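You operate a simulated robot arm through the tools that you are given. There is no shell and no other tool.

Carry out the task below with a simulated robot arm. There is one attempt and no reset: what you move stays moved.

## Task
Put things in order on the top of the wide trestle. At the end: the black spacer block stands where the yellow setting gauge stood; the yellow setting gauge stands where the white core stood; the white core stands on top of the blue strip; the yellow grease brush stands where the black spacer block stood; whatever was shut is shut again. Leave all else as you found it, and nothing knocked over.
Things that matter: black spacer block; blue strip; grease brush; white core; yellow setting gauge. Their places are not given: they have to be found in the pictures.

The check looks at the end state, three seconds after you hand in, the way a careful person would. Anything else that was tipped, shoved, dropped, spilled or broken makes it a failure.

## Robot
A 5-joint arm with a two-finger parallel gripper, fixed in place. Base frame: the origin is at the foot of the arm, x ahead of it, y to its left, z up; the work surface is at about z = 0. Units: m, degrees, N and s.
With the tool pointing down near the work surface it reaches from about 0.26 to 0.6 m from the base axis. Its first joint turns from -66.0 to 66.0 degrees. The tool tilts only in the upright plane through the base axis and itself; it spins freely about its own axis. Payload 1.57 kg.
The tool frame sits at the grasp point between the pads (the TCP): z along the fingers, y along the line on which they close. The tips reach 0.03 m beyond it. The gripper opens to 0.08 m. The fingers are 0.017 m wide and 0.012 m thick; the gripper's body (0.04 by 0.082 m) begins 0.08 m behind the TCP.
Orientation is that of the tool frame in the base frame, as a unit quaternion [x, y, z, w]. With the fingers straight down and closing along the base's y, the tool's x points along the base's -x, its y along +y and its z along -z.

## Interface
- The arm moves only by the tool send_rows. Its arguments are lists of equal length, an entry for each row: "slide": the shift along the base's x, y, z in m, a list of three; "dr": the turn, a rotation vector about the base's x, y, z in degrees, a list of three; "gripper": the closure in counts, from 0 (fully open) to 255 (shut). In form: {"slide": [[x, y, z], ...], "dr": [[rx, ry, rz], ...], "gripper": [gripper, ...]}. A call has 1 to 20 rows; each row shifts and turns the commanded pose from where the row before left it. Rows are played at 5 a second. More than 0.05 m and 8.6 degrees between two rows, or a gripper value outside its range, and nothing of the call is played. Where a pose cannot be reached the arm comes as near as it can. A force on the tool above 40 N (or 10 N above the force at the start of the call, whichever is more), or a blocked arm, ends the call early, and 0.2 s more pass. Each finger travels about 0.153 m/s and halts on what it meets, pressing with about 34 N; the grip force reading is that of the motor and also rises with nothing between the fingers. The clock runs only during rows and for 0.2 s after the last one: add rows that do not move to give the fingers time. It gives the time, the measured TCP pose, the force on the tool (base axes), the opening and the grip force at its end, in the units of the frame above (readings bear some noise), with the torque about the TCP (base axes, N m) and any sound that the robot's microphone picked up, and new pictures: "views" is both (left out), scene, wrist or none.
- Cameras (640 x 400 px; columns grow to the right, rows downward): "scene" is fixed at [0.0292, 0.386, 0.526]; the picture's right is [-0.83, -0.55, 0.00], its down [-0.32, 0.47, -0.82] and it looks along [0.46, -0.68, -0.57] (base axes); focal length 286 px, centre (320, 200). "wrist" rides on the gripper at [0.072, -0.007, -0.122] in the tool frame; the picture's right is [0.09, 1.00, 0.00], its down [-0.84, 0.08, -0.54] and it looks along [-0.54, 0.05, 0.84] (tool axes); focal length 238 px, centre (320, 200).
- probe_pixels(camera, pixels): for up to 12 pixels [column, row] of the newest picture of that camera ("zoom" is the newest enlarged one), the place [x, y, z] in the base frame of the surface seen there, good to about 0.003 m. No time passes.
- close_up(camera, box): a new picture of the part [left, top, right, bottom] of that camera's present view, enlarged. No time passes.
- finish_job(): hands the job in; it is judged then, once.

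Unless the task says otherwise, let go and move clear before handing in.

The tools are called after "Emit:" as a command line: name --argument value ..., lists and objects as JSON in quotes. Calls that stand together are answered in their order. send_rows: Moves the arm, as the interface text tells. Its arguments: {"type":"object","properties":{"slide":{"type":"array"},"dr":{"type":"array"},"gripper":{"type":"array"},"views":{"type":"string","enum":["both","scene","wrist","none"]}},"required":["slide","dr","gripper"]} The other tools are called the same way: probe_pixels (camera, pixels) gives the place of the surface under pixels of a picture; close_up (camera, box) takes an enlarged picture of a part of a camera's view; finish_job () hands the job in.

At the start:

```text
time_s: 0.0
tool_pos: [0.2852, -0.2727, 0.3157]
ee_rot: [0.0, 1.0, 0.0, -0.001]
contact_force: [-0.2, 0.5, 0.3]
ft_torque: [-0.02, -0.01, -0.01]
finger_gap: 0.0799
grip_force: 0.1
```

scene: 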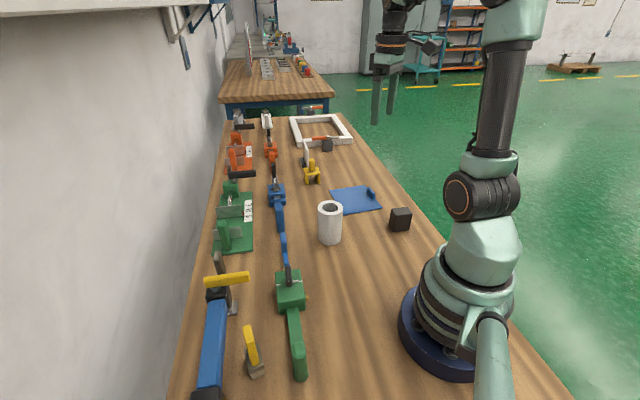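
wrist: 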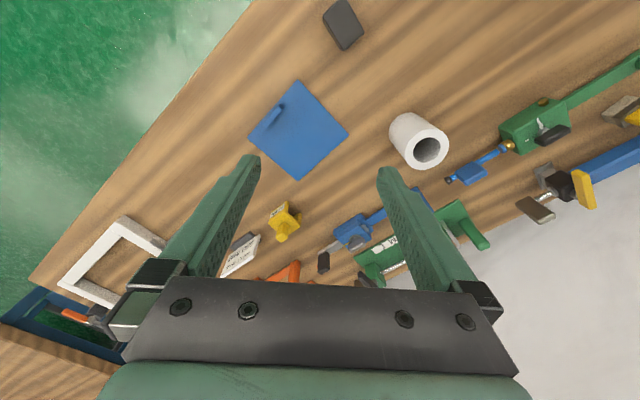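

The scene shows a black block near (400,219), a white core at (330,222), a blue lid or strip at (355,200), a yellow gauge at (312,173), and a yellow item at (252,350). I'll enlarge these areas before moving anything.

Emit:
close_up --camera "scene" --box '[280, 100, 440, 260]'

Emit:
close_up --camera "scene" --box '[180, 240, 340, 400]'

Emit:
close_up --camera "wrist" --box '[230, 0, 470, 200]'

Emit:
close_up --camera "scene" --box '[200, 100, 300, 260]'

Emit:
probe_pixels --camera "scene" --pixels '[[400, 212], [400, 225], [330, 208], [330, 235], [345, 200], [372, 192], [312, 165], [312, 180], [252, 340], [255, 370], [330, 240], [365, 235]]'

```text
2.50 times, centred on (360, 180) of scene
```

zoom: 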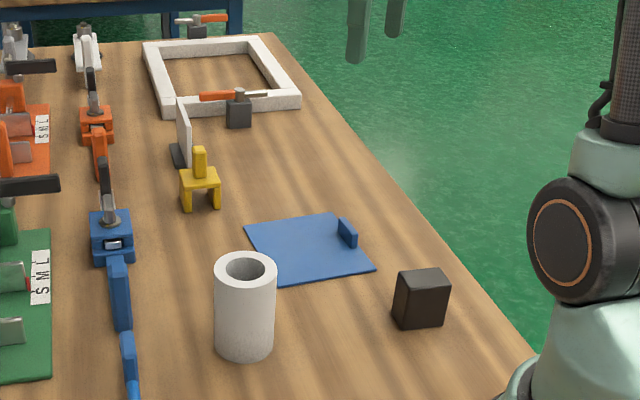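

```text
2.50 times, centred on (260, 320) of scene
```

zoom: 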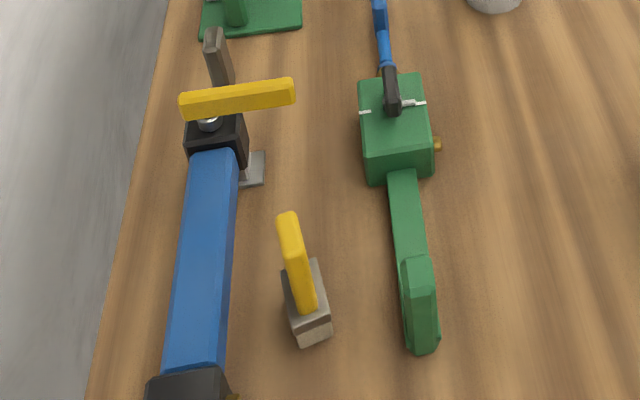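

```text
2.00 times, centred on (350, 100) of wrist
```

zoom: 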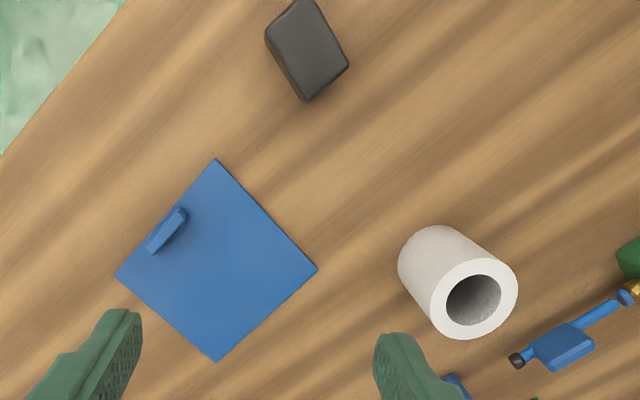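

```text
2.50 times, centred on (250, 180) of scene
```

zoom: 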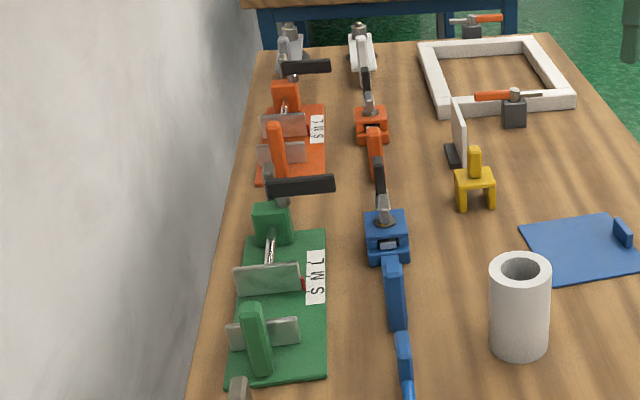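

```text
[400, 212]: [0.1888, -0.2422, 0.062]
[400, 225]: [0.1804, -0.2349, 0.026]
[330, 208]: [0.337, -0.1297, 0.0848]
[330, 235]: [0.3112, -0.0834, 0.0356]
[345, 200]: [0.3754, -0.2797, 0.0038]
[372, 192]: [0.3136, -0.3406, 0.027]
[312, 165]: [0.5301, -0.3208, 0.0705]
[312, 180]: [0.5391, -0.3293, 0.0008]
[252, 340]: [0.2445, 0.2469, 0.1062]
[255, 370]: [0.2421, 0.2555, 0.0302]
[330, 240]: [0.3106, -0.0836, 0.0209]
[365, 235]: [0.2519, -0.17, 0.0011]
```

Probing puts the blue plate near (0.37,-0.28) at z≈0.004 with a small rib. The gauge is at about (0.53,-0.32) and the brush at about (0.24,0.25). I'll measure each of them in more detail, still without moving.

Emit:
close_up --camera "scene" --box '[320, 170, 400, 230]'

Emit:
close_up --camera "scene" --box '[285, 130, 345, 190]'

Emit:
close_up --camera "wrist" --box '[220, 180, 340, 290]'

Emit:
close_up --camera "wrist" --box '[430, 50, 640, 230]'

Emit:
probe_pixels --camera "wrist" --pixels '[[297, 82], [250, 137], [297, 178], [346, 132], [263, 125], [284, 106], [280, 215], [285, 230], [338, 10], [345, 45], [390, 140], [425, 150]]'

```text
6.67 times, centred on (360, 200) of scene
```

zoom: 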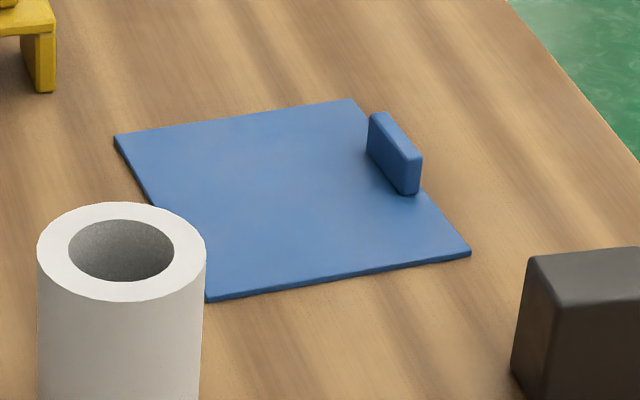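

```text
6.67 times, centred on (315, 160) of scene
```

zoom: 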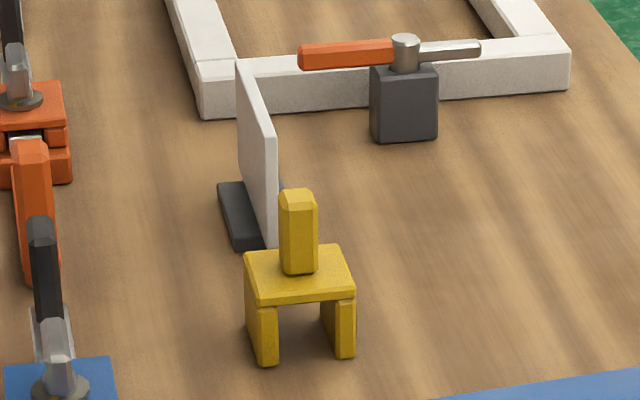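

```text
3.64 times, centred on (280, 235) of wrist
```

zoom: 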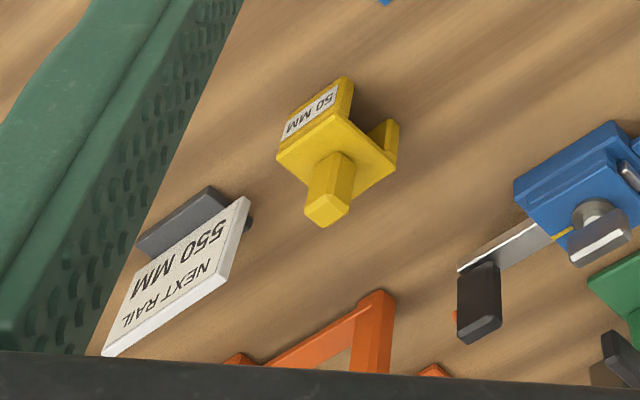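

```text
2.22 times, centred on (535, 140) of wrist
```

zoom: 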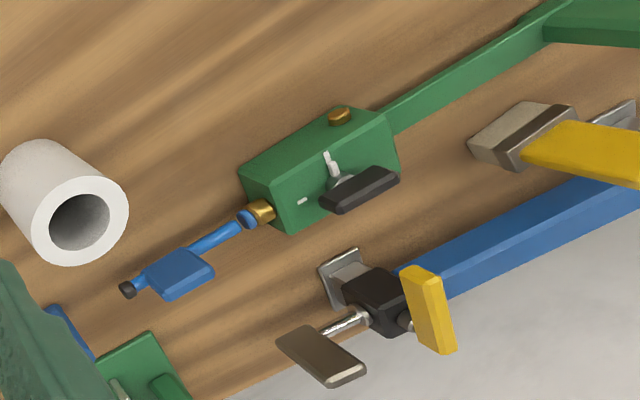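

```text
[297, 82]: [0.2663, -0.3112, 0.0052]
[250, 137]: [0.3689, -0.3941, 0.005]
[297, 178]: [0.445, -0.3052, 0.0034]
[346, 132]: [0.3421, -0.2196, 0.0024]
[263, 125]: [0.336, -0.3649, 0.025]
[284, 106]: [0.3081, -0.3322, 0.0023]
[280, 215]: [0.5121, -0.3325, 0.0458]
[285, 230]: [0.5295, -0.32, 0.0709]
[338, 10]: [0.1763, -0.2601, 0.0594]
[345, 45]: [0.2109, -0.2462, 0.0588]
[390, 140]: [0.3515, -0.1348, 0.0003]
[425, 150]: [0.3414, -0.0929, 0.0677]
```

The blue plate is a roughly 0.13 m square sheet, 4 mm thick, with a finger rib. It could be a cover with the "blue strip" under it, so I'll survey the rest of the top with the wrist camera first, staying high.

Emit:
send_rows --slide '[[0.02, 0.05, 0.02], [0.02, 0.05, 0.02], [0, 0.05, 0], [0, 0.05, 0], [0, 0.05, 0], [0, 0.02, 0]]' --dr '[[0, 0, 0], [0, 0, 0], [0, 0, 0], [0, 0, 0], [0, 0, 0], [0, 0, 0]]' --gripper '[0, 0, 0, 0, 0, 0]'

```text
refused: row 1 steps farther than a row can; nothing moved
```

Nothing moved because a diagonal step went over 0.05 m. I'll redo the survey with smaller steps.

Emit:
send_rows --slide '[[0.02, 0.04, 0.02], [0.02, 0.04, 0.02], [0, 0.045, 0], [0, 0.045, 0], [0, 0.045, 0], [0, 0.045, 0], [0, 0.01, 0]]' --dr '[[0, 0, 0], [0, 0, 0], [0, 0, 0], [0, 0, 0], [0, 0, 0], [0, 0, 0], [0, 0, 0]]' --gripper '[0, 0, 0, 0, 0, 0, 0]'

```text
time_s: 1.6
tool_pos: [0.3264, -0.0023, 0.3551]
ee_rot: [0.002, 1.0, -0.001, -0.001]
contact_force: [-0.8, 0.2, 0.1]
ft_torque: [-0.01, -0.02, 0.0]
finger_gap: 0.0799
grip_force: 0.0
```

scene: 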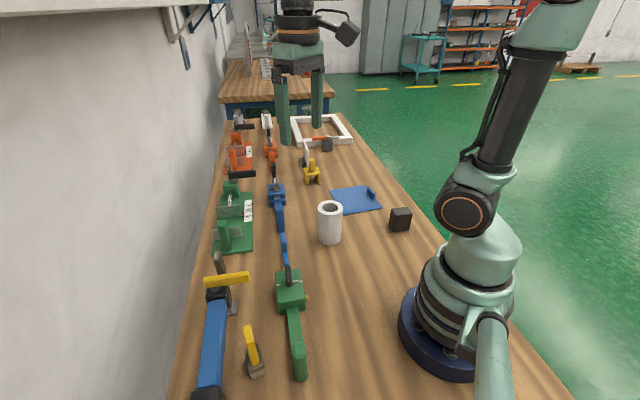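
wrist: 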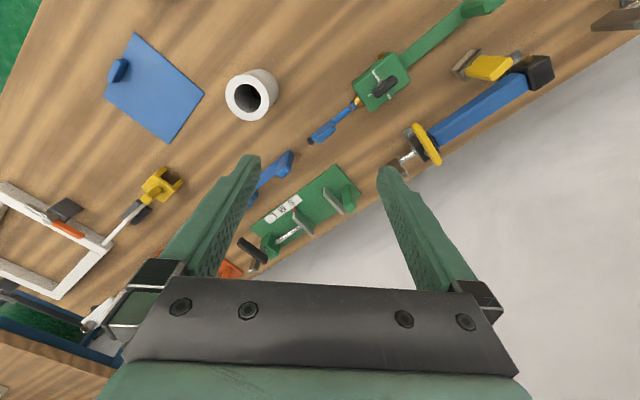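

No separate blue strip shows up yet, only clamps and the plate at (153,88) in the wrist view. I'll carry on to the left side, where the brush is and something dark shows at (615,18).

Emit:
send_rows --slide '[[0, 0.045, 0], [0, 0.045, 0], [0, 0.045, 0], [0, 0.045, 0], [-0.02, 0.04, 0], [-0.02, 0.03, 0]]' --dr '[[0, 0, 0], [0, 0, 0], [0, 0, 0], [0, 0, 0], [0, 0, 0], [0, 0, 0]]' --gripper '[0, 0, 0, 0, 0, 0]'

```text
time_s: 3.0
tool_pos: [0.2852, 0.2485, 0.3552]
ee_rot: [0.001, 1.0, 0.0, 0.0]
contact_force: [0.1, -0.2, 0.5]
ft_torque: [0.05, 0.01, -0.01]
finger_gap: 0.0799
grip_force: 0.1
```

scene: 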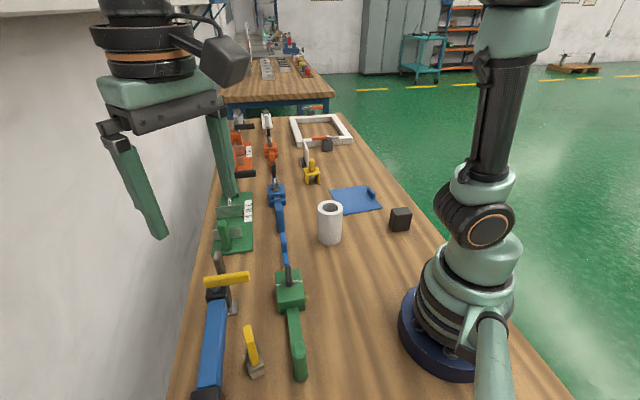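
wrist: 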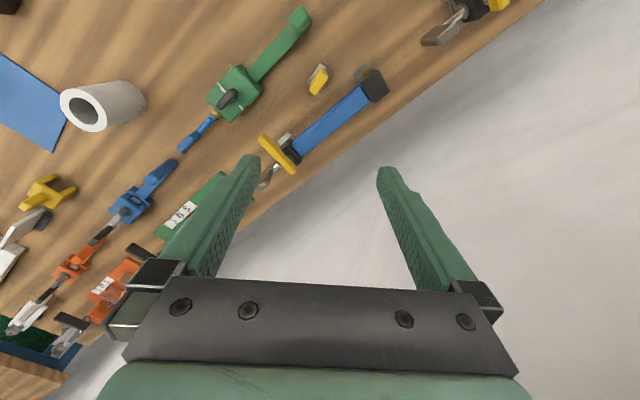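

No blue strip here either, so it is probably under the blue cover. While the brush is in view at (319,79), I'll measure it.

Emit:
close_up --camera "wrist" --box '[270, 40, 390, 120]'

Emit:
probe_pixels --camera "zoom" --pixels '[[250, 140], [290, 150], [230, 260], [270, 280], [260, 200], [215, 290], [320, 170], [215, 210]]'

Emit:
close_up --camera "wrist" --box '[400, 0, 560, 80]'

Emit:
close_up --camera "wrist" --box '[0, 0, 240, 160]'

```text
5.00 times, centred on (330, 80) of wrist
```

zoom: 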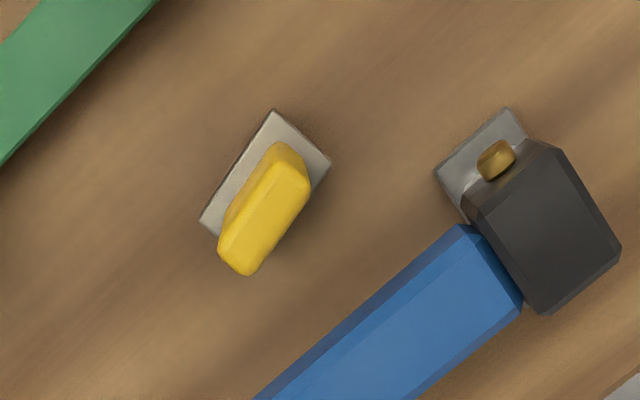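

```text
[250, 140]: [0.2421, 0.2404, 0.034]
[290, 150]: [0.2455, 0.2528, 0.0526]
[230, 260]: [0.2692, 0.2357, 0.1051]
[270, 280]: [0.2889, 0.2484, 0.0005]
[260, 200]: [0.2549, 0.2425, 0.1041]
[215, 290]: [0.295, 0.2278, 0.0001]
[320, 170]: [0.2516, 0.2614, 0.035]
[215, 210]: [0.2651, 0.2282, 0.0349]
```

```text
4.00 times, centred on (480, 40) of wrist
```

zoom: 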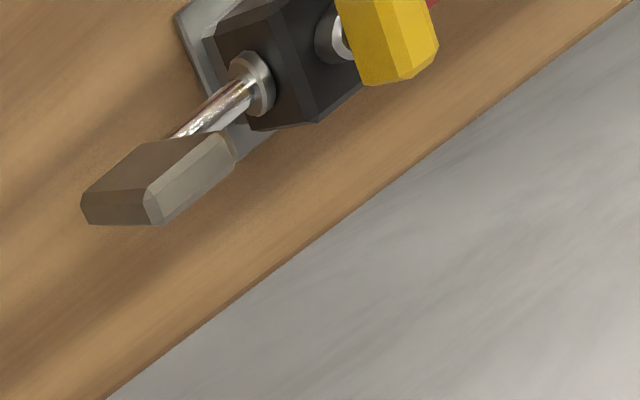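

```text
2.50 times, centred on (120, 80) of wrist
```

zoom: 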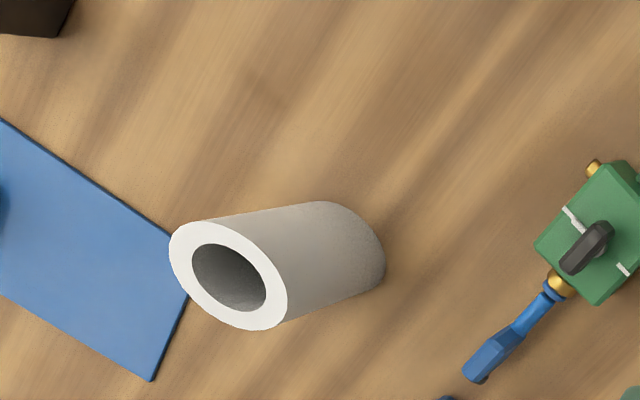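

The brush base top is at z≈0.035 and its handle tops out at z≈0.105. I'll return to the blue cover to look at it closely.

Emit:
send_rows --slide '[[0.02, -0.045, 0], [0.02, -0.045, 0], [0, -0.049, 0], [0, -0.049, 0], [0, -0.049, 0], [0, -0.049, 0], [0, -0.049, 0], [0, -0.049, 0], [-0.01, -0.048, 0], [-0.02, -0.045, 0], [-0.02, -0.045, 0], [0, -0.03, -0.03], [0, 0, -0.049], [0, 0, -0.049], [0, 0, -0.049]]' --dr '[[0, 0, 0], [0, 0, 0], [0, 0, 0], [0, 0, 0], [0, 0, 0], [0, 0, 0], [0, 0, 0], [0, 0, 0], [0, 0, 0], [0, 0, 0], [0, 0, 0], [0, 0, 0], [0, 0, 0], [0, 0, 0], [0, 0, 0]]' --gripper '[0, 0, 0, 0, 0, 0, 0, 0, 0, 0, 0, 0, 0, 0, 0]'

```text
time_s: 6.2
tool_pos: [0.2765, -0.3055, 0.1782]
ee_rot: [0.0, 1.0, 0.0, 0.0]
contact_force: [-0.1, 0.4, -0.2]
ft_torque: [0.03, 0.0, 0.03]
finger_gap: 0.08
grip_force: 0.0
```

scene: 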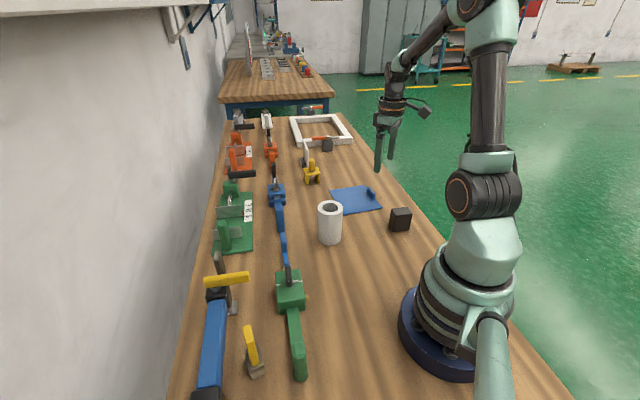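
wrist: 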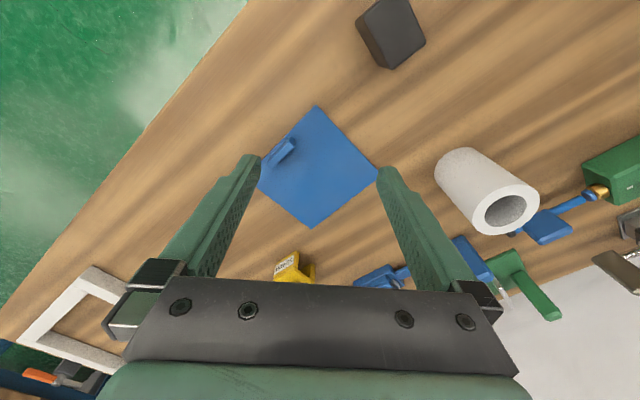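

Emit:
close_up --camera "wrist" --box '[240, 95, 400, 235]'

Emit:
probe_pixels --camera "zoom" --pixels '[[300, 50], [85, 310], [290, 520], [545, 320], [155, 260], [210, 205], [190, 240], [230, 185], [130, 255], [300, 300]]'

```text
2.86 times, centred on (320, 165) of wrist
```

zoom: 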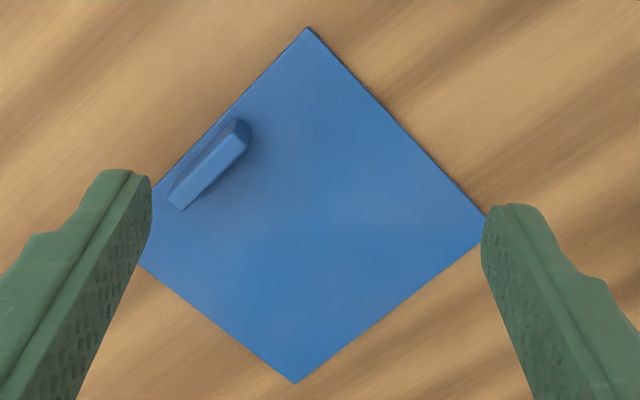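

```text
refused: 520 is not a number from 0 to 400
```

The cover lies flat, with its rib at zoom (210,165) beside one edge. I'll measure the rib and the corners.

Emit:
probe_pixels --camera "zoom" --pixels '[[307, 32], [153, 195], [292, 378], [482, 228], [240, 125], [244, 150], [183, 206], [172, 195], [210, 165], [222, 150], [195, 180], [300, 200]]'

Emit:
close_up --camera "wrist" --box '[255, 120, 319, 160]'

```text
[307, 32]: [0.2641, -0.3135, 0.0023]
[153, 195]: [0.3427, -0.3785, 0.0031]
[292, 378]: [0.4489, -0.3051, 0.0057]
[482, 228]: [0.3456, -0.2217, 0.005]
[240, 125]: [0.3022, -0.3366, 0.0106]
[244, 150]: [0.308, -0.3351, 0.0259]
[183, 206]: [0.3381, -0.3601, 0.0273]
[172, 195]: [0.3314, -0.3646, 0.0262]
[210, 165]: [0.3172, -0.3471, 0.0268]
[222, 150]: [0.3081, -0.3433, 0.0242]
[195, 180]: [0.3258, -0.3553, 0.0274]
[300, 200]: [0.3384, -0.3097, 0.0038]
```

```text
10.00 times, centred on (287, 140) of wrist
```

zoom: 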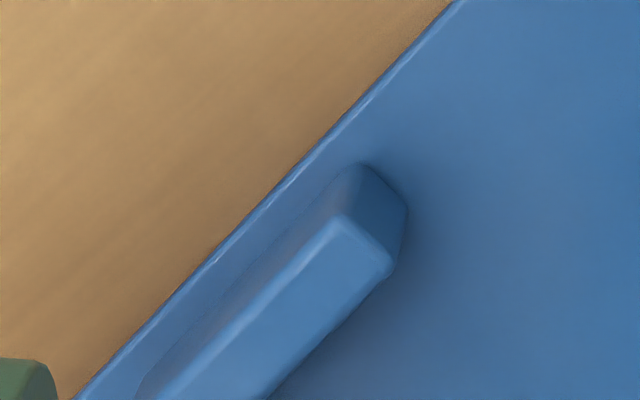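

The rib centre is about (0.320,-0.350), its top is at z≈0.027, and it runs at about -40°. I'll move above it with the fingers turned to close across it, then come partway down.

Emit:
send_rows --slide '[[0.01, -0.01, 0], [0.01, -0.01, 0], [0.01, -0.01, 0], [0.01, -0.01, 0], [0.0035, -0.0045, 0], [0, 0, -0.04], [0, 0, -0.04], [0, 0, 0]]' --dr '[[0, 0, -8], [0, 0, -8], [0, 0, -8], [0, 0, -8], [0, 0, -8], [0, 0, 0], [0, 0, 0], [0, 0, 0]]' --gripper '[0, 0, 0, 0, 0, 0, 0, 0]'

```text
time_s: 8.0
tool_pos: [0.3203, -0.3499, 0.0982]
ee_rot: [0.342, 0.94, -0.001, 0.0]
contact_force: [0.7, -0.6, 0.5]
ft_torque: [0.03, 0.0, 0.02]
finger_gap: 0.0799
grip_force: 0.0
```

scene: 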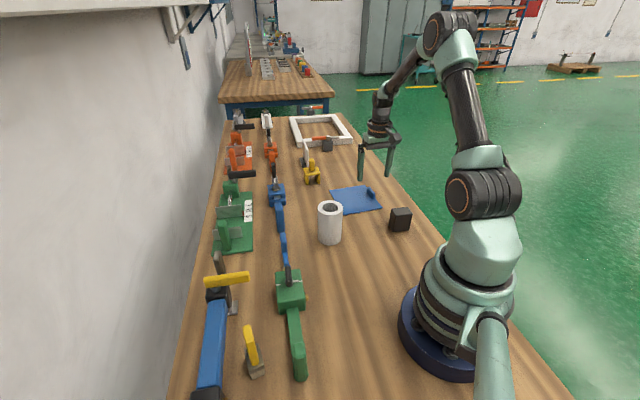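
wrist: 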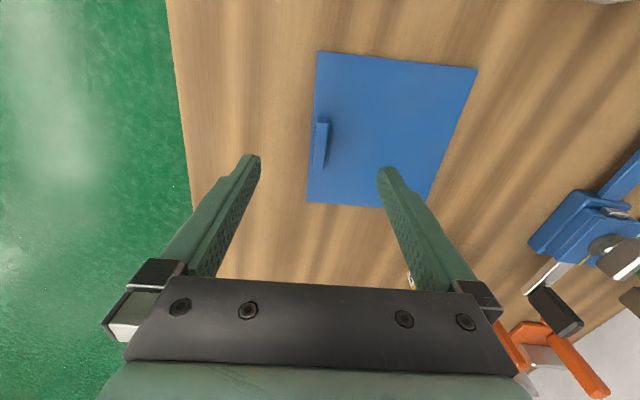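

The rib now runs vertically in the wrist view at (321,145), between the fingers. I'll check its exact position.

Emit:
close_up --camera "wrist" --box '[288, 110, 368, 180]'

Emit:
probe_pixels --camera "wrist" --pixels '[[322, 126], [319, 166], [325, 126], [323, 166], [321, 145], [318, 60], [309, 200], [470, 70], [316, 145]]'

```text
5.71 times, centred on (328, 145) of wrist
```

zoom: 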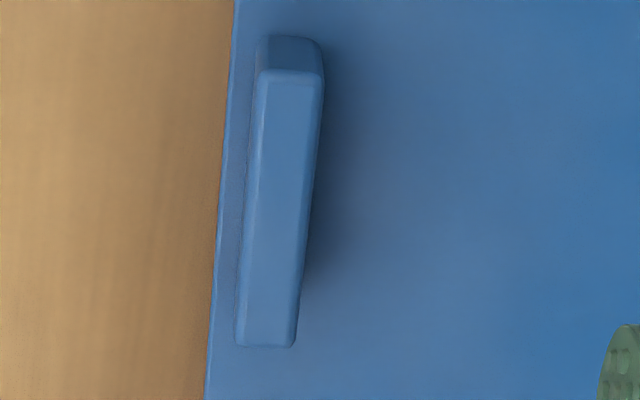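

```text
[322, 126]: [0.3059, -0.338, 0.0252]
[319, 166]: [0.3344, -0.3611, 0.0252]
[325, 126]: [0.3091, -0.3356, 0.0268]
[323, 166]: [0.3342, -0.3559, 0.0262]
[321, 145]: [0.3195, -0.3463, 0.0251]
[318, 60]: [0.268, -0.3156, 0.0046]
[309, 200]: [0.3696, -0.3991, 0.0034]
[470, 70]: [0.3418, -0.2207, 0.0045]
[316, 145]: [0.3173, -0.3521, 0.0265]
```

The rib centre is about (0.320,-0.348), so a 1 mm correction is enough. I'll go down until the tips are about 1 cm above the top, then grip the rib.

Emit:
send_rows --slide '[[0.0005, 0.0012, -0.03], [0, 0, -0.02], [0, 0, -0.009], [0, 0, 0], [0, 0, 0], [0, 0, 0], [0, 0, 0]]' --dr '[[0, 0, 0], [0, 0, 0], [0, 0, 0], [0, 0, 0], [0, 0, 0], [0, 0, 0], [0, 0, 0]]' --gripper '[0, 0, 0, 120, 200, 255, 255]'

```text
time_s: 9.6
tool_pos: [0.32, -0.3486, 0.0392]
ee_rot: [0.342, 0.94, 0.0, 0.0]
contact_force: [-0.8, 0.7, -0.8]
ft_torque: [-0.01, 0.03, -0.01]
finger_gap: 0.009
grip_force: 27.2
```

scene: 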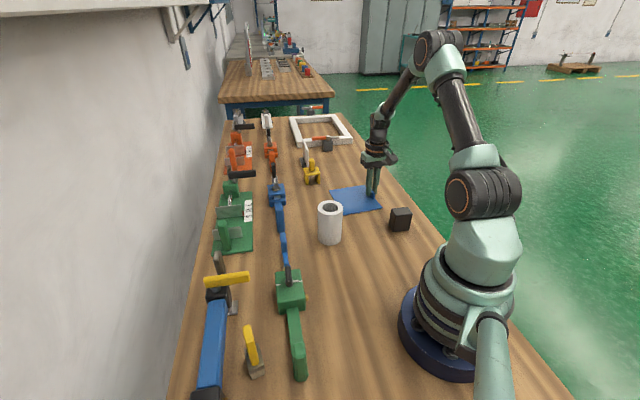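
wrist: 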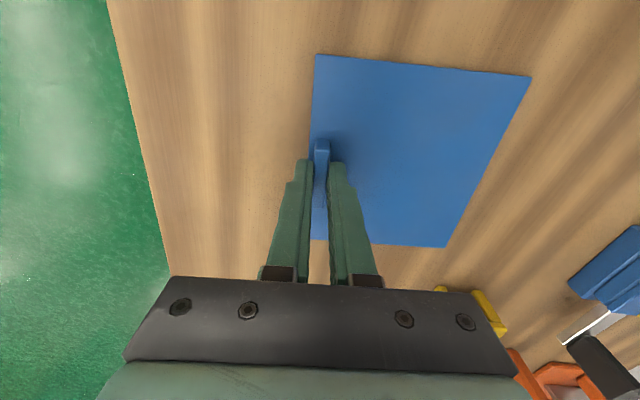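

The rib is held at a 9 mm gap. I'll lift 4 mm and watch the force and torque to tell whether the cover is loose, hinged or sliding.

Emit:
send_rows --slide '[[0, 0, 0.002], [0, 0, 0.002], [0, 0, 0]]' --dr '[[0, 0, 0], [0, 0, 0], [0, 0, 0]]' --gripper '[255, 255, 255]'

Emit:
close_up --camera "wrist" --box '[290, 40, 550, 260]'

Emit:
close_up --camera "scene" --box '[320, 170, 400, 230]'

```text
time_s: 10.4
tool_pos: [0.3208, -0.3481, 0.0423]
ee_rot: [0.343, 0.939, 0.0, -0.001]
contact_force: [0.8, -0.3, -0.8]
ft_torque: [-0.01, 0.02, 0.01]
finger_gap: 0.0092
grip_force: 27.5
```

scene: 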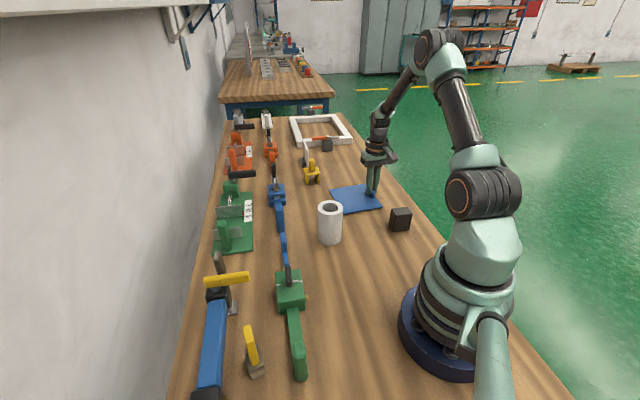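
wrist: 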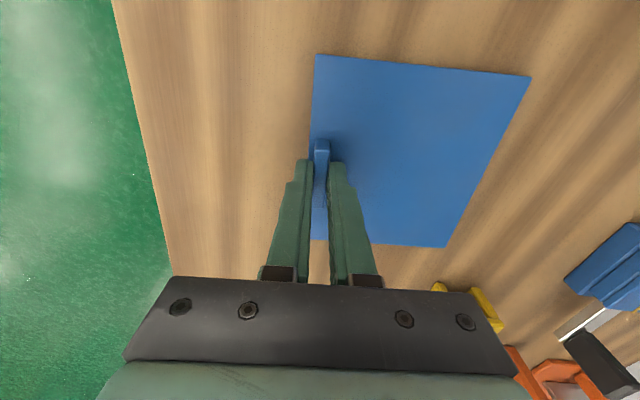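

```text
1.82 times, centred on (420, 150) of wrist
```

zoom: 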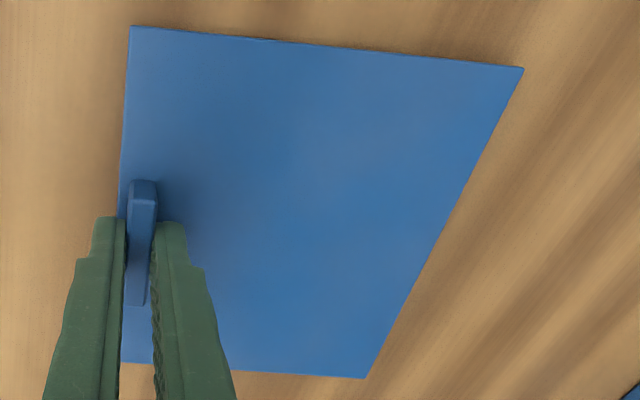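

```text
6.67 times, centred on (360, 200) of scene
```

zoom: 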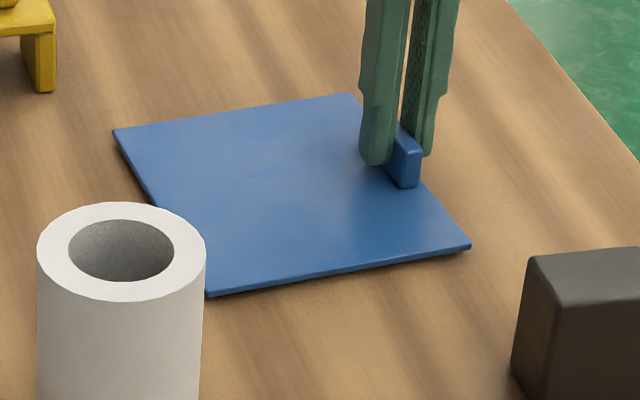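

The whole plate rose evenly by about 3 mm with no extra force, so it is a loose lift-off cover. I'll lift it higher to see what's under it.

Emit:
send_rows --slide '[[0, 0, 0.01], [0, 0, 0.015], [0, 0, 0.02], [0, 0, 0.03], [0, 0, 0.03], [0, 0, 0]]' --dr '[[0, 0, 0], [0, 0, 0], [0, 0, 0], [0, 0, 0], [0, 0, 0], [0, 0, 0]]' --gripper '[255, 255, 255, 255, 255, 255]'

Emit:
close_up --camera "scene" --box '[310, 130, 430, 230]'

```text
time_s: 11.8
tool_pos: [0.3188, -0.3482, 0.1486]
ee_rot: [0.342, 0.94, 0.001, 0.0]
contact_force: [0.6, 0.9, -0.6]
ft_torque: [-0.01, 0.01, 0.02]
finger_gap: 0.0091
grip_force: 27.7
```

scene: 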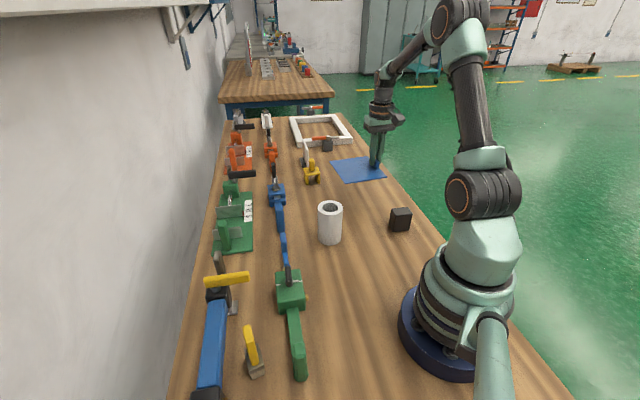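
wrist: 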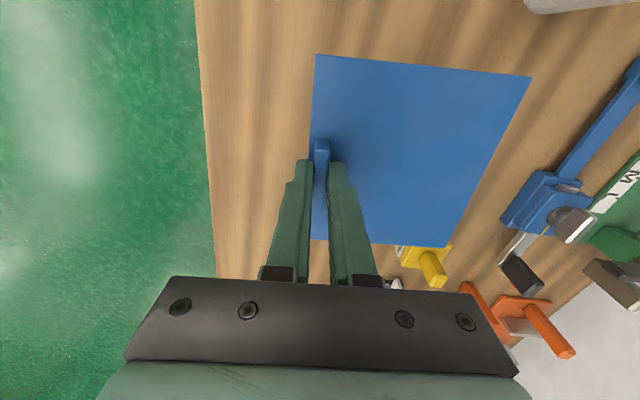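

```text
4.00 times, centred on (370, 180) of scene
```

zoom: 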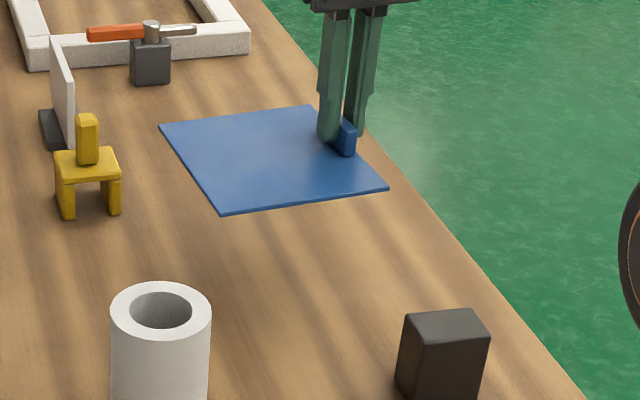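

The area the sheet covered, zoom (150–390, 210–300), is plain wood, so nothing was shut under it. The loose blue sheet must be the "blue strip", and I'll set it back exactly where it was.

Emit:
send_rows --slide '[[0, 0, -0.03], [0, 0, -0.03], [0, 0, -0.02], [0, 0, -0.015], [0, 0, -0.008], [0, 0, -0.004], [0, 0, -0.002], [0, 0, 0]]' --dr '[[0, 0, 0], [0, 0, 0], [0, 0, 0], [0, 0, 0], [0, 0, 0], [0, 0, 0], [0, 0, 0], [0, 0, 0]]' --gripper '[255, 255, 255, 255, 255, 255, 255, 255]'

Emit:
close_up --camera "scene" --box '[320, 170, 400, 230]'

```text
time_s: 13.6
tool_pos: [0.3192, -0.3476, 0.0392]
ee_rot: [0.341, 0.94, 0.0, 0.0]
contact_force: [0.1, 0.3, 3.1]
ft_torque: [0.01, 0.06, 0.01]
finger_gap: 0.009
grip_force: 27.0
```

scene: 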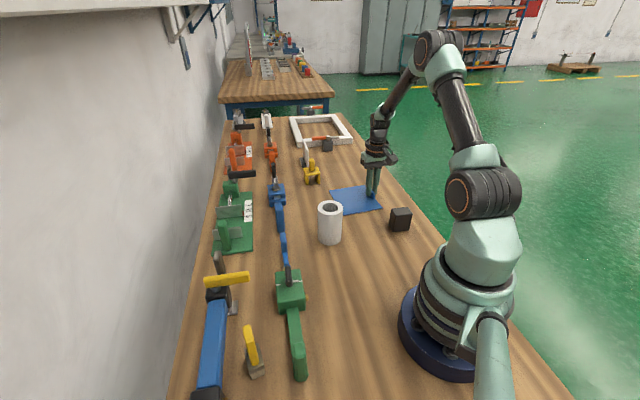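
wrist: 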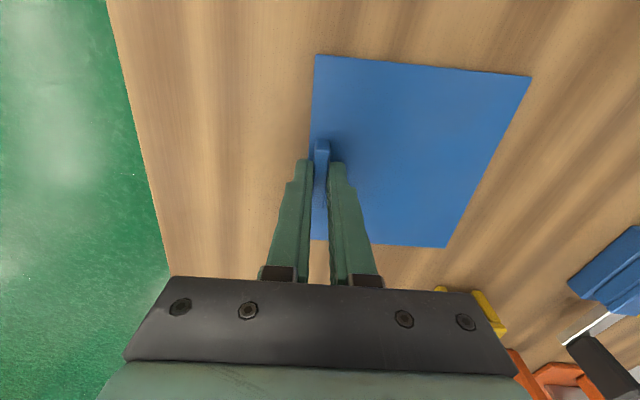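

```text
6.67 times, centred on (360, 200) of scene
```

zoom: 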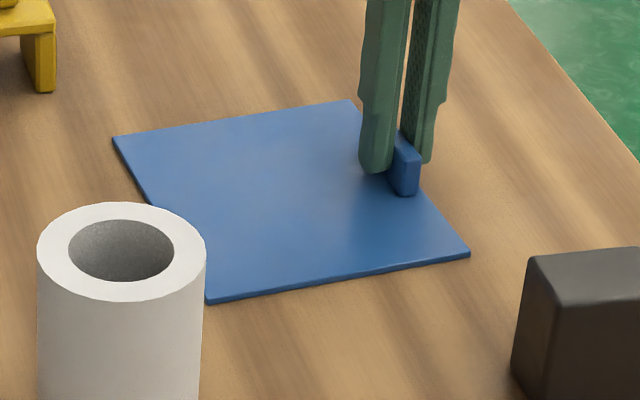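

The sheet is back in place with its corners at the same pixels and a light 3 N on the table. I'll let go, rise, and then look at the core.

Emit:
send_rows --slide '[[0, 0, 0.0], [0, 0, 0], [0, 0, 0.02], [0, 0, 0.04], [0, 0, 0.04], [0, 0.03, 0.04], [0, 0.04, 0.03], [-0.01, 0.04, 0], [-0.01, 0.04, 0], [-0.02, 0.04, 0], [-0.01, 0, 0]]' --dr '[[0, 0, 0], [0, 0, 0], [0, 0, 0], [0, 0, 0], [0, 0, 0], [0, 0, 0], [0, 0, 0], [0, 0, 0], [0, 0, 0], [0, 0, 0], [0, 0, 0]]' --gripper '[200, 120, 60, 0, 0, 0, 0, 0, 0, 0, 0]'

Emit:
close_up --camera "scene" --box '[320, 170, 400, 230]'

```text
time_s: 16.0
tool_pos: [0.2696, -0.1584, 0.209]
ee_rot: [0.341, 0.94, -0.001, 0.0]
contact_force: [-0.3, -0.9, -0.3]
ft_torque: [0.0, 0.0, 0.03]
finger_gap: 0.0803
grip_force: 0.1
```

scene: 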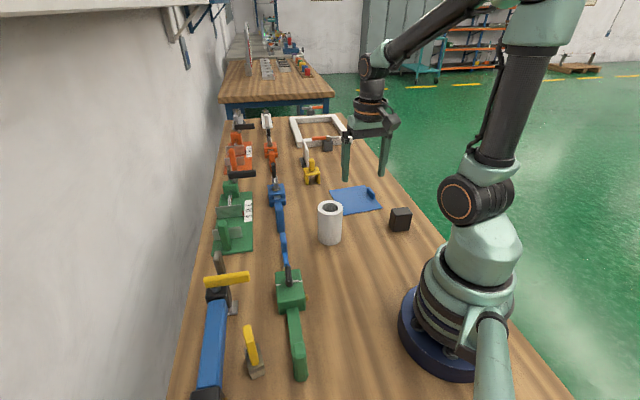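
wrist: 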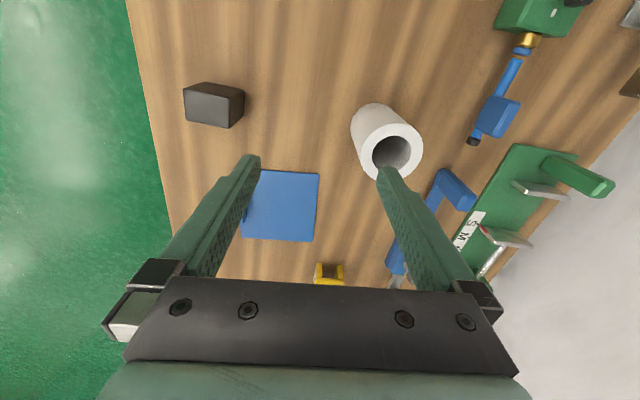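

```text
6.67 times, centred on (360, 200) of scene
```

zoom: 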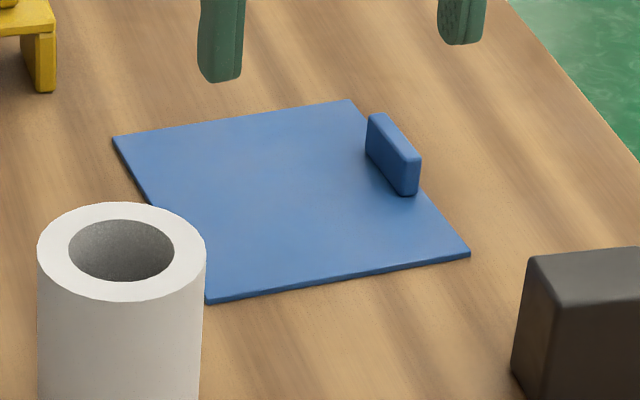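

The sheet is undisturbed. Next I'll measure the core's rim at (390,150) in the wrist view, along with the block and the gauge.

Emit:
close_up --camera "wrist" --box '[340, 90, 436, 190]'

Emit:
close_up --camera "wrist" --box '[170, 70, 266, 130]'

Emit:
probe_pixels --camera "wrist" --pixels '[[366, 152], [392, 128], [415, 140], [418, 155], [392, 150], [186, 90], [214, 84], [243, 92], [229, 124], [188, 120], [186, 106], [211, 105]]'

Emit:
probe_pixels --camera "scene" --pixels '[[319, 207], [341, 207], [330, 201], [322, 213], [338, 213], [330, 243], [320, 238], [340, 238]]'

```text
4.00 times, centred on (388, 140) of wrist
```

zoom: 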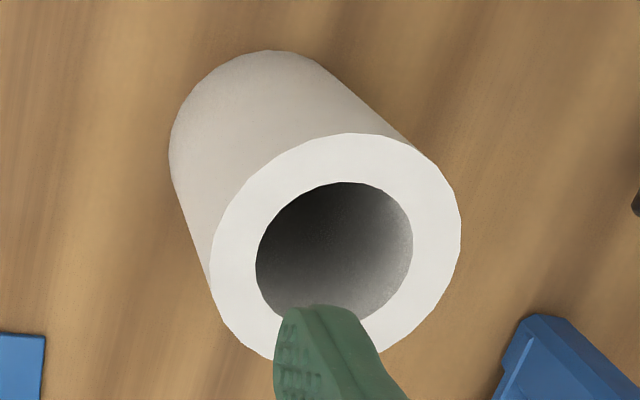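

```text
6.67 times, centred on (218, 100) of wrist
```

zoom: 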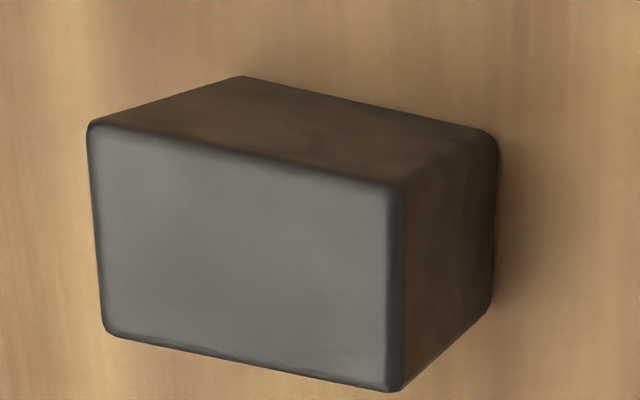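

```text
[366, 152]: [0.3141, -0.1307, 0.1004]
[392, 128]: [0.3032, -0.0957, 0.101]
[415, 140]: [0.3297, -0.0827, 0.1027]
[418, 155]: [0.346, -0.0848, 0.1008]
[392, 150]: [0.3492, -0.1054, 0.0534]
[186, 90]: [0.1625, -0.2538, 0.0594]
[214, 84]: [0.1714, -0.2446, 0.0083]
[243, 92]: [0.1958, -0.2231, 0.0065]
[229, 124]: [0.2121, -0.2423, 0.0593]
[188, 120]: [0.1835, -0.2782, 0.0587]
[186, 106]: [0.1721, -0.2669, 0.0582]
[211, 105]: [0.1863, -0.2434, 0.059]
```

```text
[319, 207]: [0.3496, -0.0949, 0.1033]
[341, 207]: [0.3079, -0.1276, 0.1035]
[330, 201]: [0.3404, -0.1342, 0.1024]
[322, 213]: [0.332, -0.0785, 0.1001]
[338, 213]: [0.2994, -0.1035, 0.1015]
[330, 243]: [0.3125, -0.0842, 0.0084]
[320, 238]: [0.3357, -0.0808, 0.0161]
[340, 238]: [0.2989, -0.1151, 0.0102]
```

The core's centre is about (0.3265,-0.107), its top is at z=0.1015, and its diameter is about 60 mm. The block's top is at z≈0.059. I'll centre over the core and turn the fingers so they'll be clear of the rib when I set it down.

Emit:
send_rows --slide '[[0.005, 0.005, 0], [0.005, 0.005, 0], [0.005, 0.005, 0], [0.005, 0.005, 0], [0.005, 0.005, 0], [0.005, 0.005, 0], [0.005, 0.005, 0], [0.005, 0.005, 0], [0.005, 0.005, 0], [0.005, 0.005, 0], [0.005, 0.0015, 0], [0.002, 0, 0], [0, 0, -0.03]]' --dr '[[0, 0, 7.5], [0, 0, 7.5], [0, 0, 7.5], [0, 0, 7.5], [0, 0, 7.5], [0, 0, 7.5], [0, 0, 7.5], [0, 0, 7.5], [0, 0, 7.5], [0, 0, 7.5], [0, 0, 7.5], [0, 0, 7.5], [0, 0, 0]]' --gripper '[0, 0, 0, 0, 0, 0, 0, 0, 0, 0, 0, 0, 0]'

```text
time_s: 18.8
tool_pos: [0.3277, -0.1065, 0.1805]
ee_rot: [-0.423, 0.906, 0.0, 0.0]
contact_force: [0.3, 0.1, 0.4]
ft_torque: [0.01, -0.01, -0.01]
finger_gap: 0.0799
grip_force: 0.0
```

scene: 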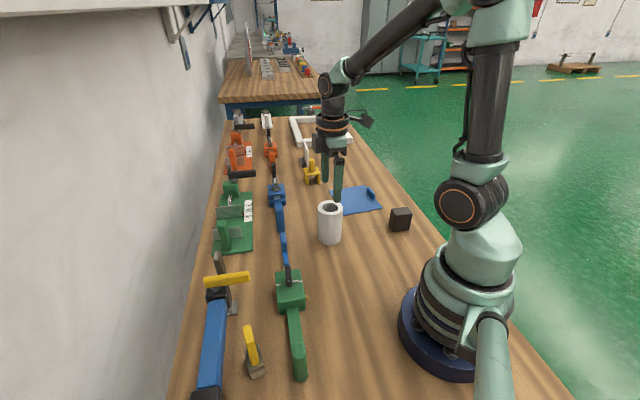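
wrist: 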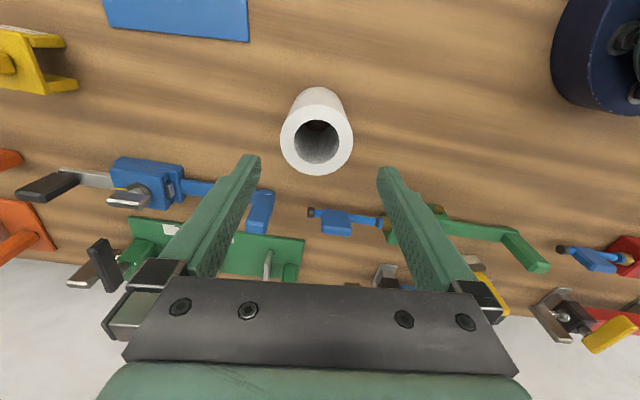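

The core rim shows at (317,137), and my estimate of where the tool axis meets it is (321,146). I'll probe around the rim for its true centre before going down.

Emit:
close_up --camera "wrist" --box '[270, 80, 366, 180]'

Emit:
probe_pixels --camera "wrist" --pixels '[[284, 135], [349, 135], [317, 108], [317, 171], [292, 117], [342, 117], [292, 158], [342, 158], [288, 135], [345, 135]]'

```text
4.00 times, centred on (318, 130) of wrist
```

zoom: 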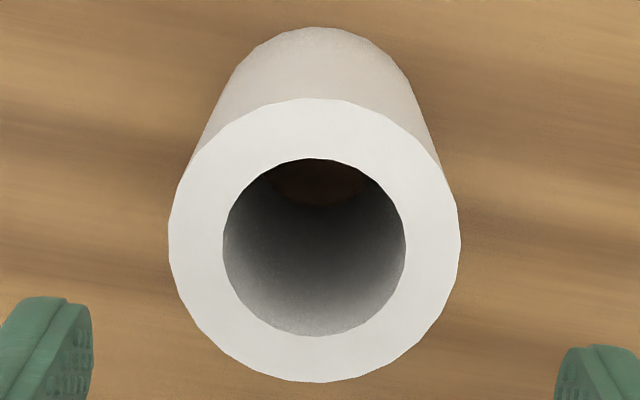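

```text
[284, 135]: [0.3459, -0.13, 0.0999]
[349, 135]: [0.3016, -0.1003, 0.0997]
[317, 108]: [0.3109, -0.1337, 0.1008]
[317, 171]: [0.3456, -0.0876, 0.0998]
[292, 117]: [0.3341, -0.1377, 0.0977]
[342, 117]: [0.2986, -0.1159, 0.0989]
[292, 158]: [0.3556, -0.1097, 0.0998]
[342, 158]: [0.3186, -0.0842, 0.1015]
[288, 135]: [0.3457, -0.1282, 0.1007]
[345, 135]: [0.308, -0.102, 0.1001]
```

The rim's centre comes out at about (0.3265,-0.111), so I'll shift 4 mm, go down around the core and grip it.

Emit:
send_rows --slide '[[-0.0005, -0.004, 0], [0, 0, -0.035], [0, 0, -0.035], [0, 0, -0.03], [0, 0, -0.02], [0, 0, 0], [0, 0, 0], [0, 0, 0], [0, 0, 0]]' --dr '[[0, 0, 0], [0, 0, 0], [0, 0, 0], [0, 0, 0], [0, 0, 0], [0, 0, 0], [0, 0, 0], [0, 0, 0], [0, 0, 0]]' --gripper '[0, 0, 0, 0, 0, 30, 60, 100, 200]'

```text
time_s: 20.8
tool_pos: [0.3269, -0.1105, 0.0602]
ee_rot: [-0.422, 0.906, 0.0, 0.0]
contact_force: [-3.6, -0.5, 14.7]
ft_torque: [0.19, 0.27, 0.09]
finger_gap: 0.0725
grip_force: 33.4
```

scene: 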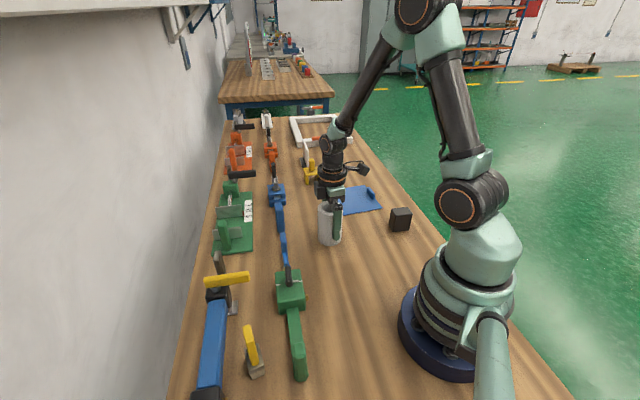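
wrist: 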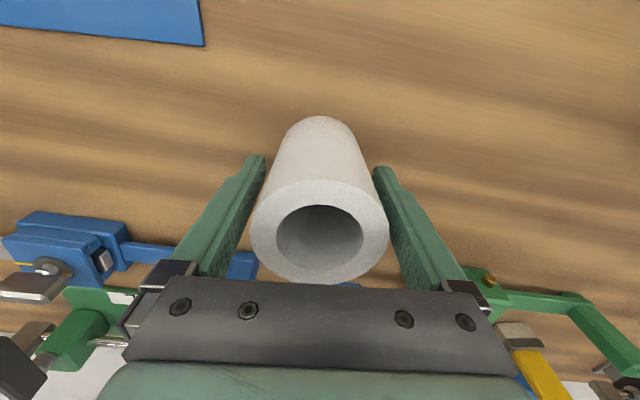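

The fingers stopped at a 72 mm gap with 15 N upward on the tool, which doesn't match a 60 mm core. I'll look closely before doing anything else.

Emit:
close_up --camera "wrist" --box '[200, 100, 440, 300]'

Emit:
close_up --camera "scene" --box '[290, 140, 390, 250]'

Emit:
probe_pixels --camera "wrist" --pixels '[[252, 225], [387, 225], [320, 185], [320, 280], [290, 150], [350, 150], [252, 165], [384, 172], [235, 225], [405, 225]]'

```text
2.00 times, centred on (320, 200) of wrist
```

zoom: 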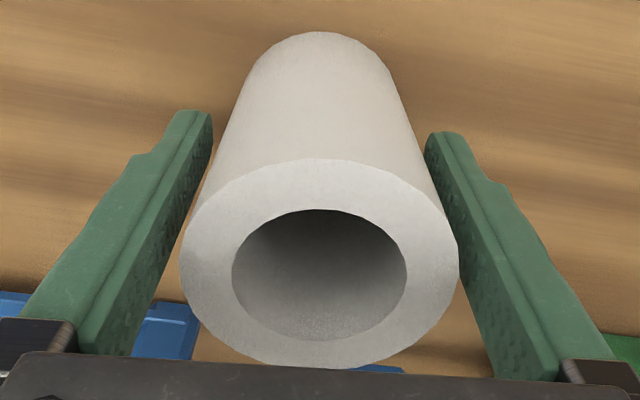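

```text
3.64 times, centred on (340, 195) of scene
```

zoom: 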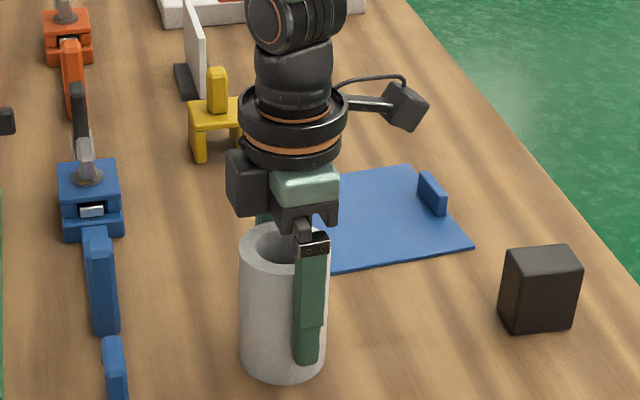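

```text
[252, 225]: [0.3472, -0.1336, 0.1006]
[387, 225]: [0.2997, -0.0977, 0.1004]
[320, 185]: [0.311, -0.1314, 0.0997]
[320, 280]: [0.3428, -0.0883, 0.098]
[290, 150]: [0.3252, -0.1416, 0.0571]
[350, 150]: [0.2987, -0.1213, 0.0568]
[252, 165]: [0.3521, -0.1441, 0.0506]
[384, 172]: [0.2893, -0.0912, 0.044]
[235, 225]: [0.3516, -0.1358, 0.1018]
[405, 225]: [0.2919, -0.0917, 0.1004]
```

The rim is 60 mm wide with about 6 mm of visible clearance on each side, yet the fingers are stalled. I'll open again and see whether the 15 N stays.

Emit:
send_rows --slide '[[0, 0, 0], [0, 0, 0], [0, 0, 0]]' --dr '[[0, 0, 0], [0, 0, 0], [0, 0, 0]]' --gripper '[0, 0, 0]' --views "both"

Emit:
close_up --camera "scene" --box '[300, 170, 370, 250]'

```text
time_s: 21.6
tool_pos: [0.327, -0.1105, 0.0608]
ee_rot: [-0.422, 0.906, -0.001, 0.0]
contact_force: [0.7, -0.1, -0.1]
ft_torque: [0.02, -0.02, -0.04]
finger_gap: 0.0796
grip_force: 0.1
```

scene: 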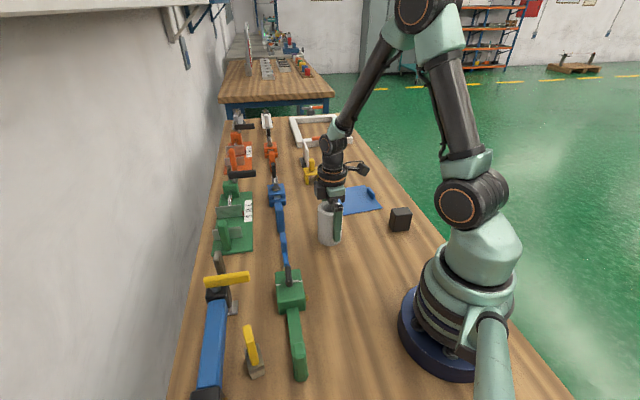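
wrist: 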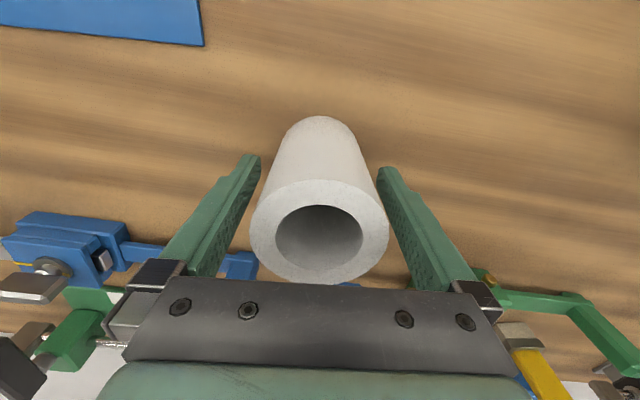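

```text
5.00 times, centred on (335, 210) of scene
```

zoom: 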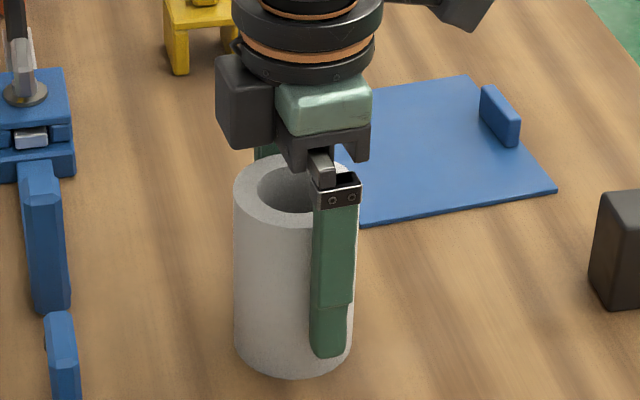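

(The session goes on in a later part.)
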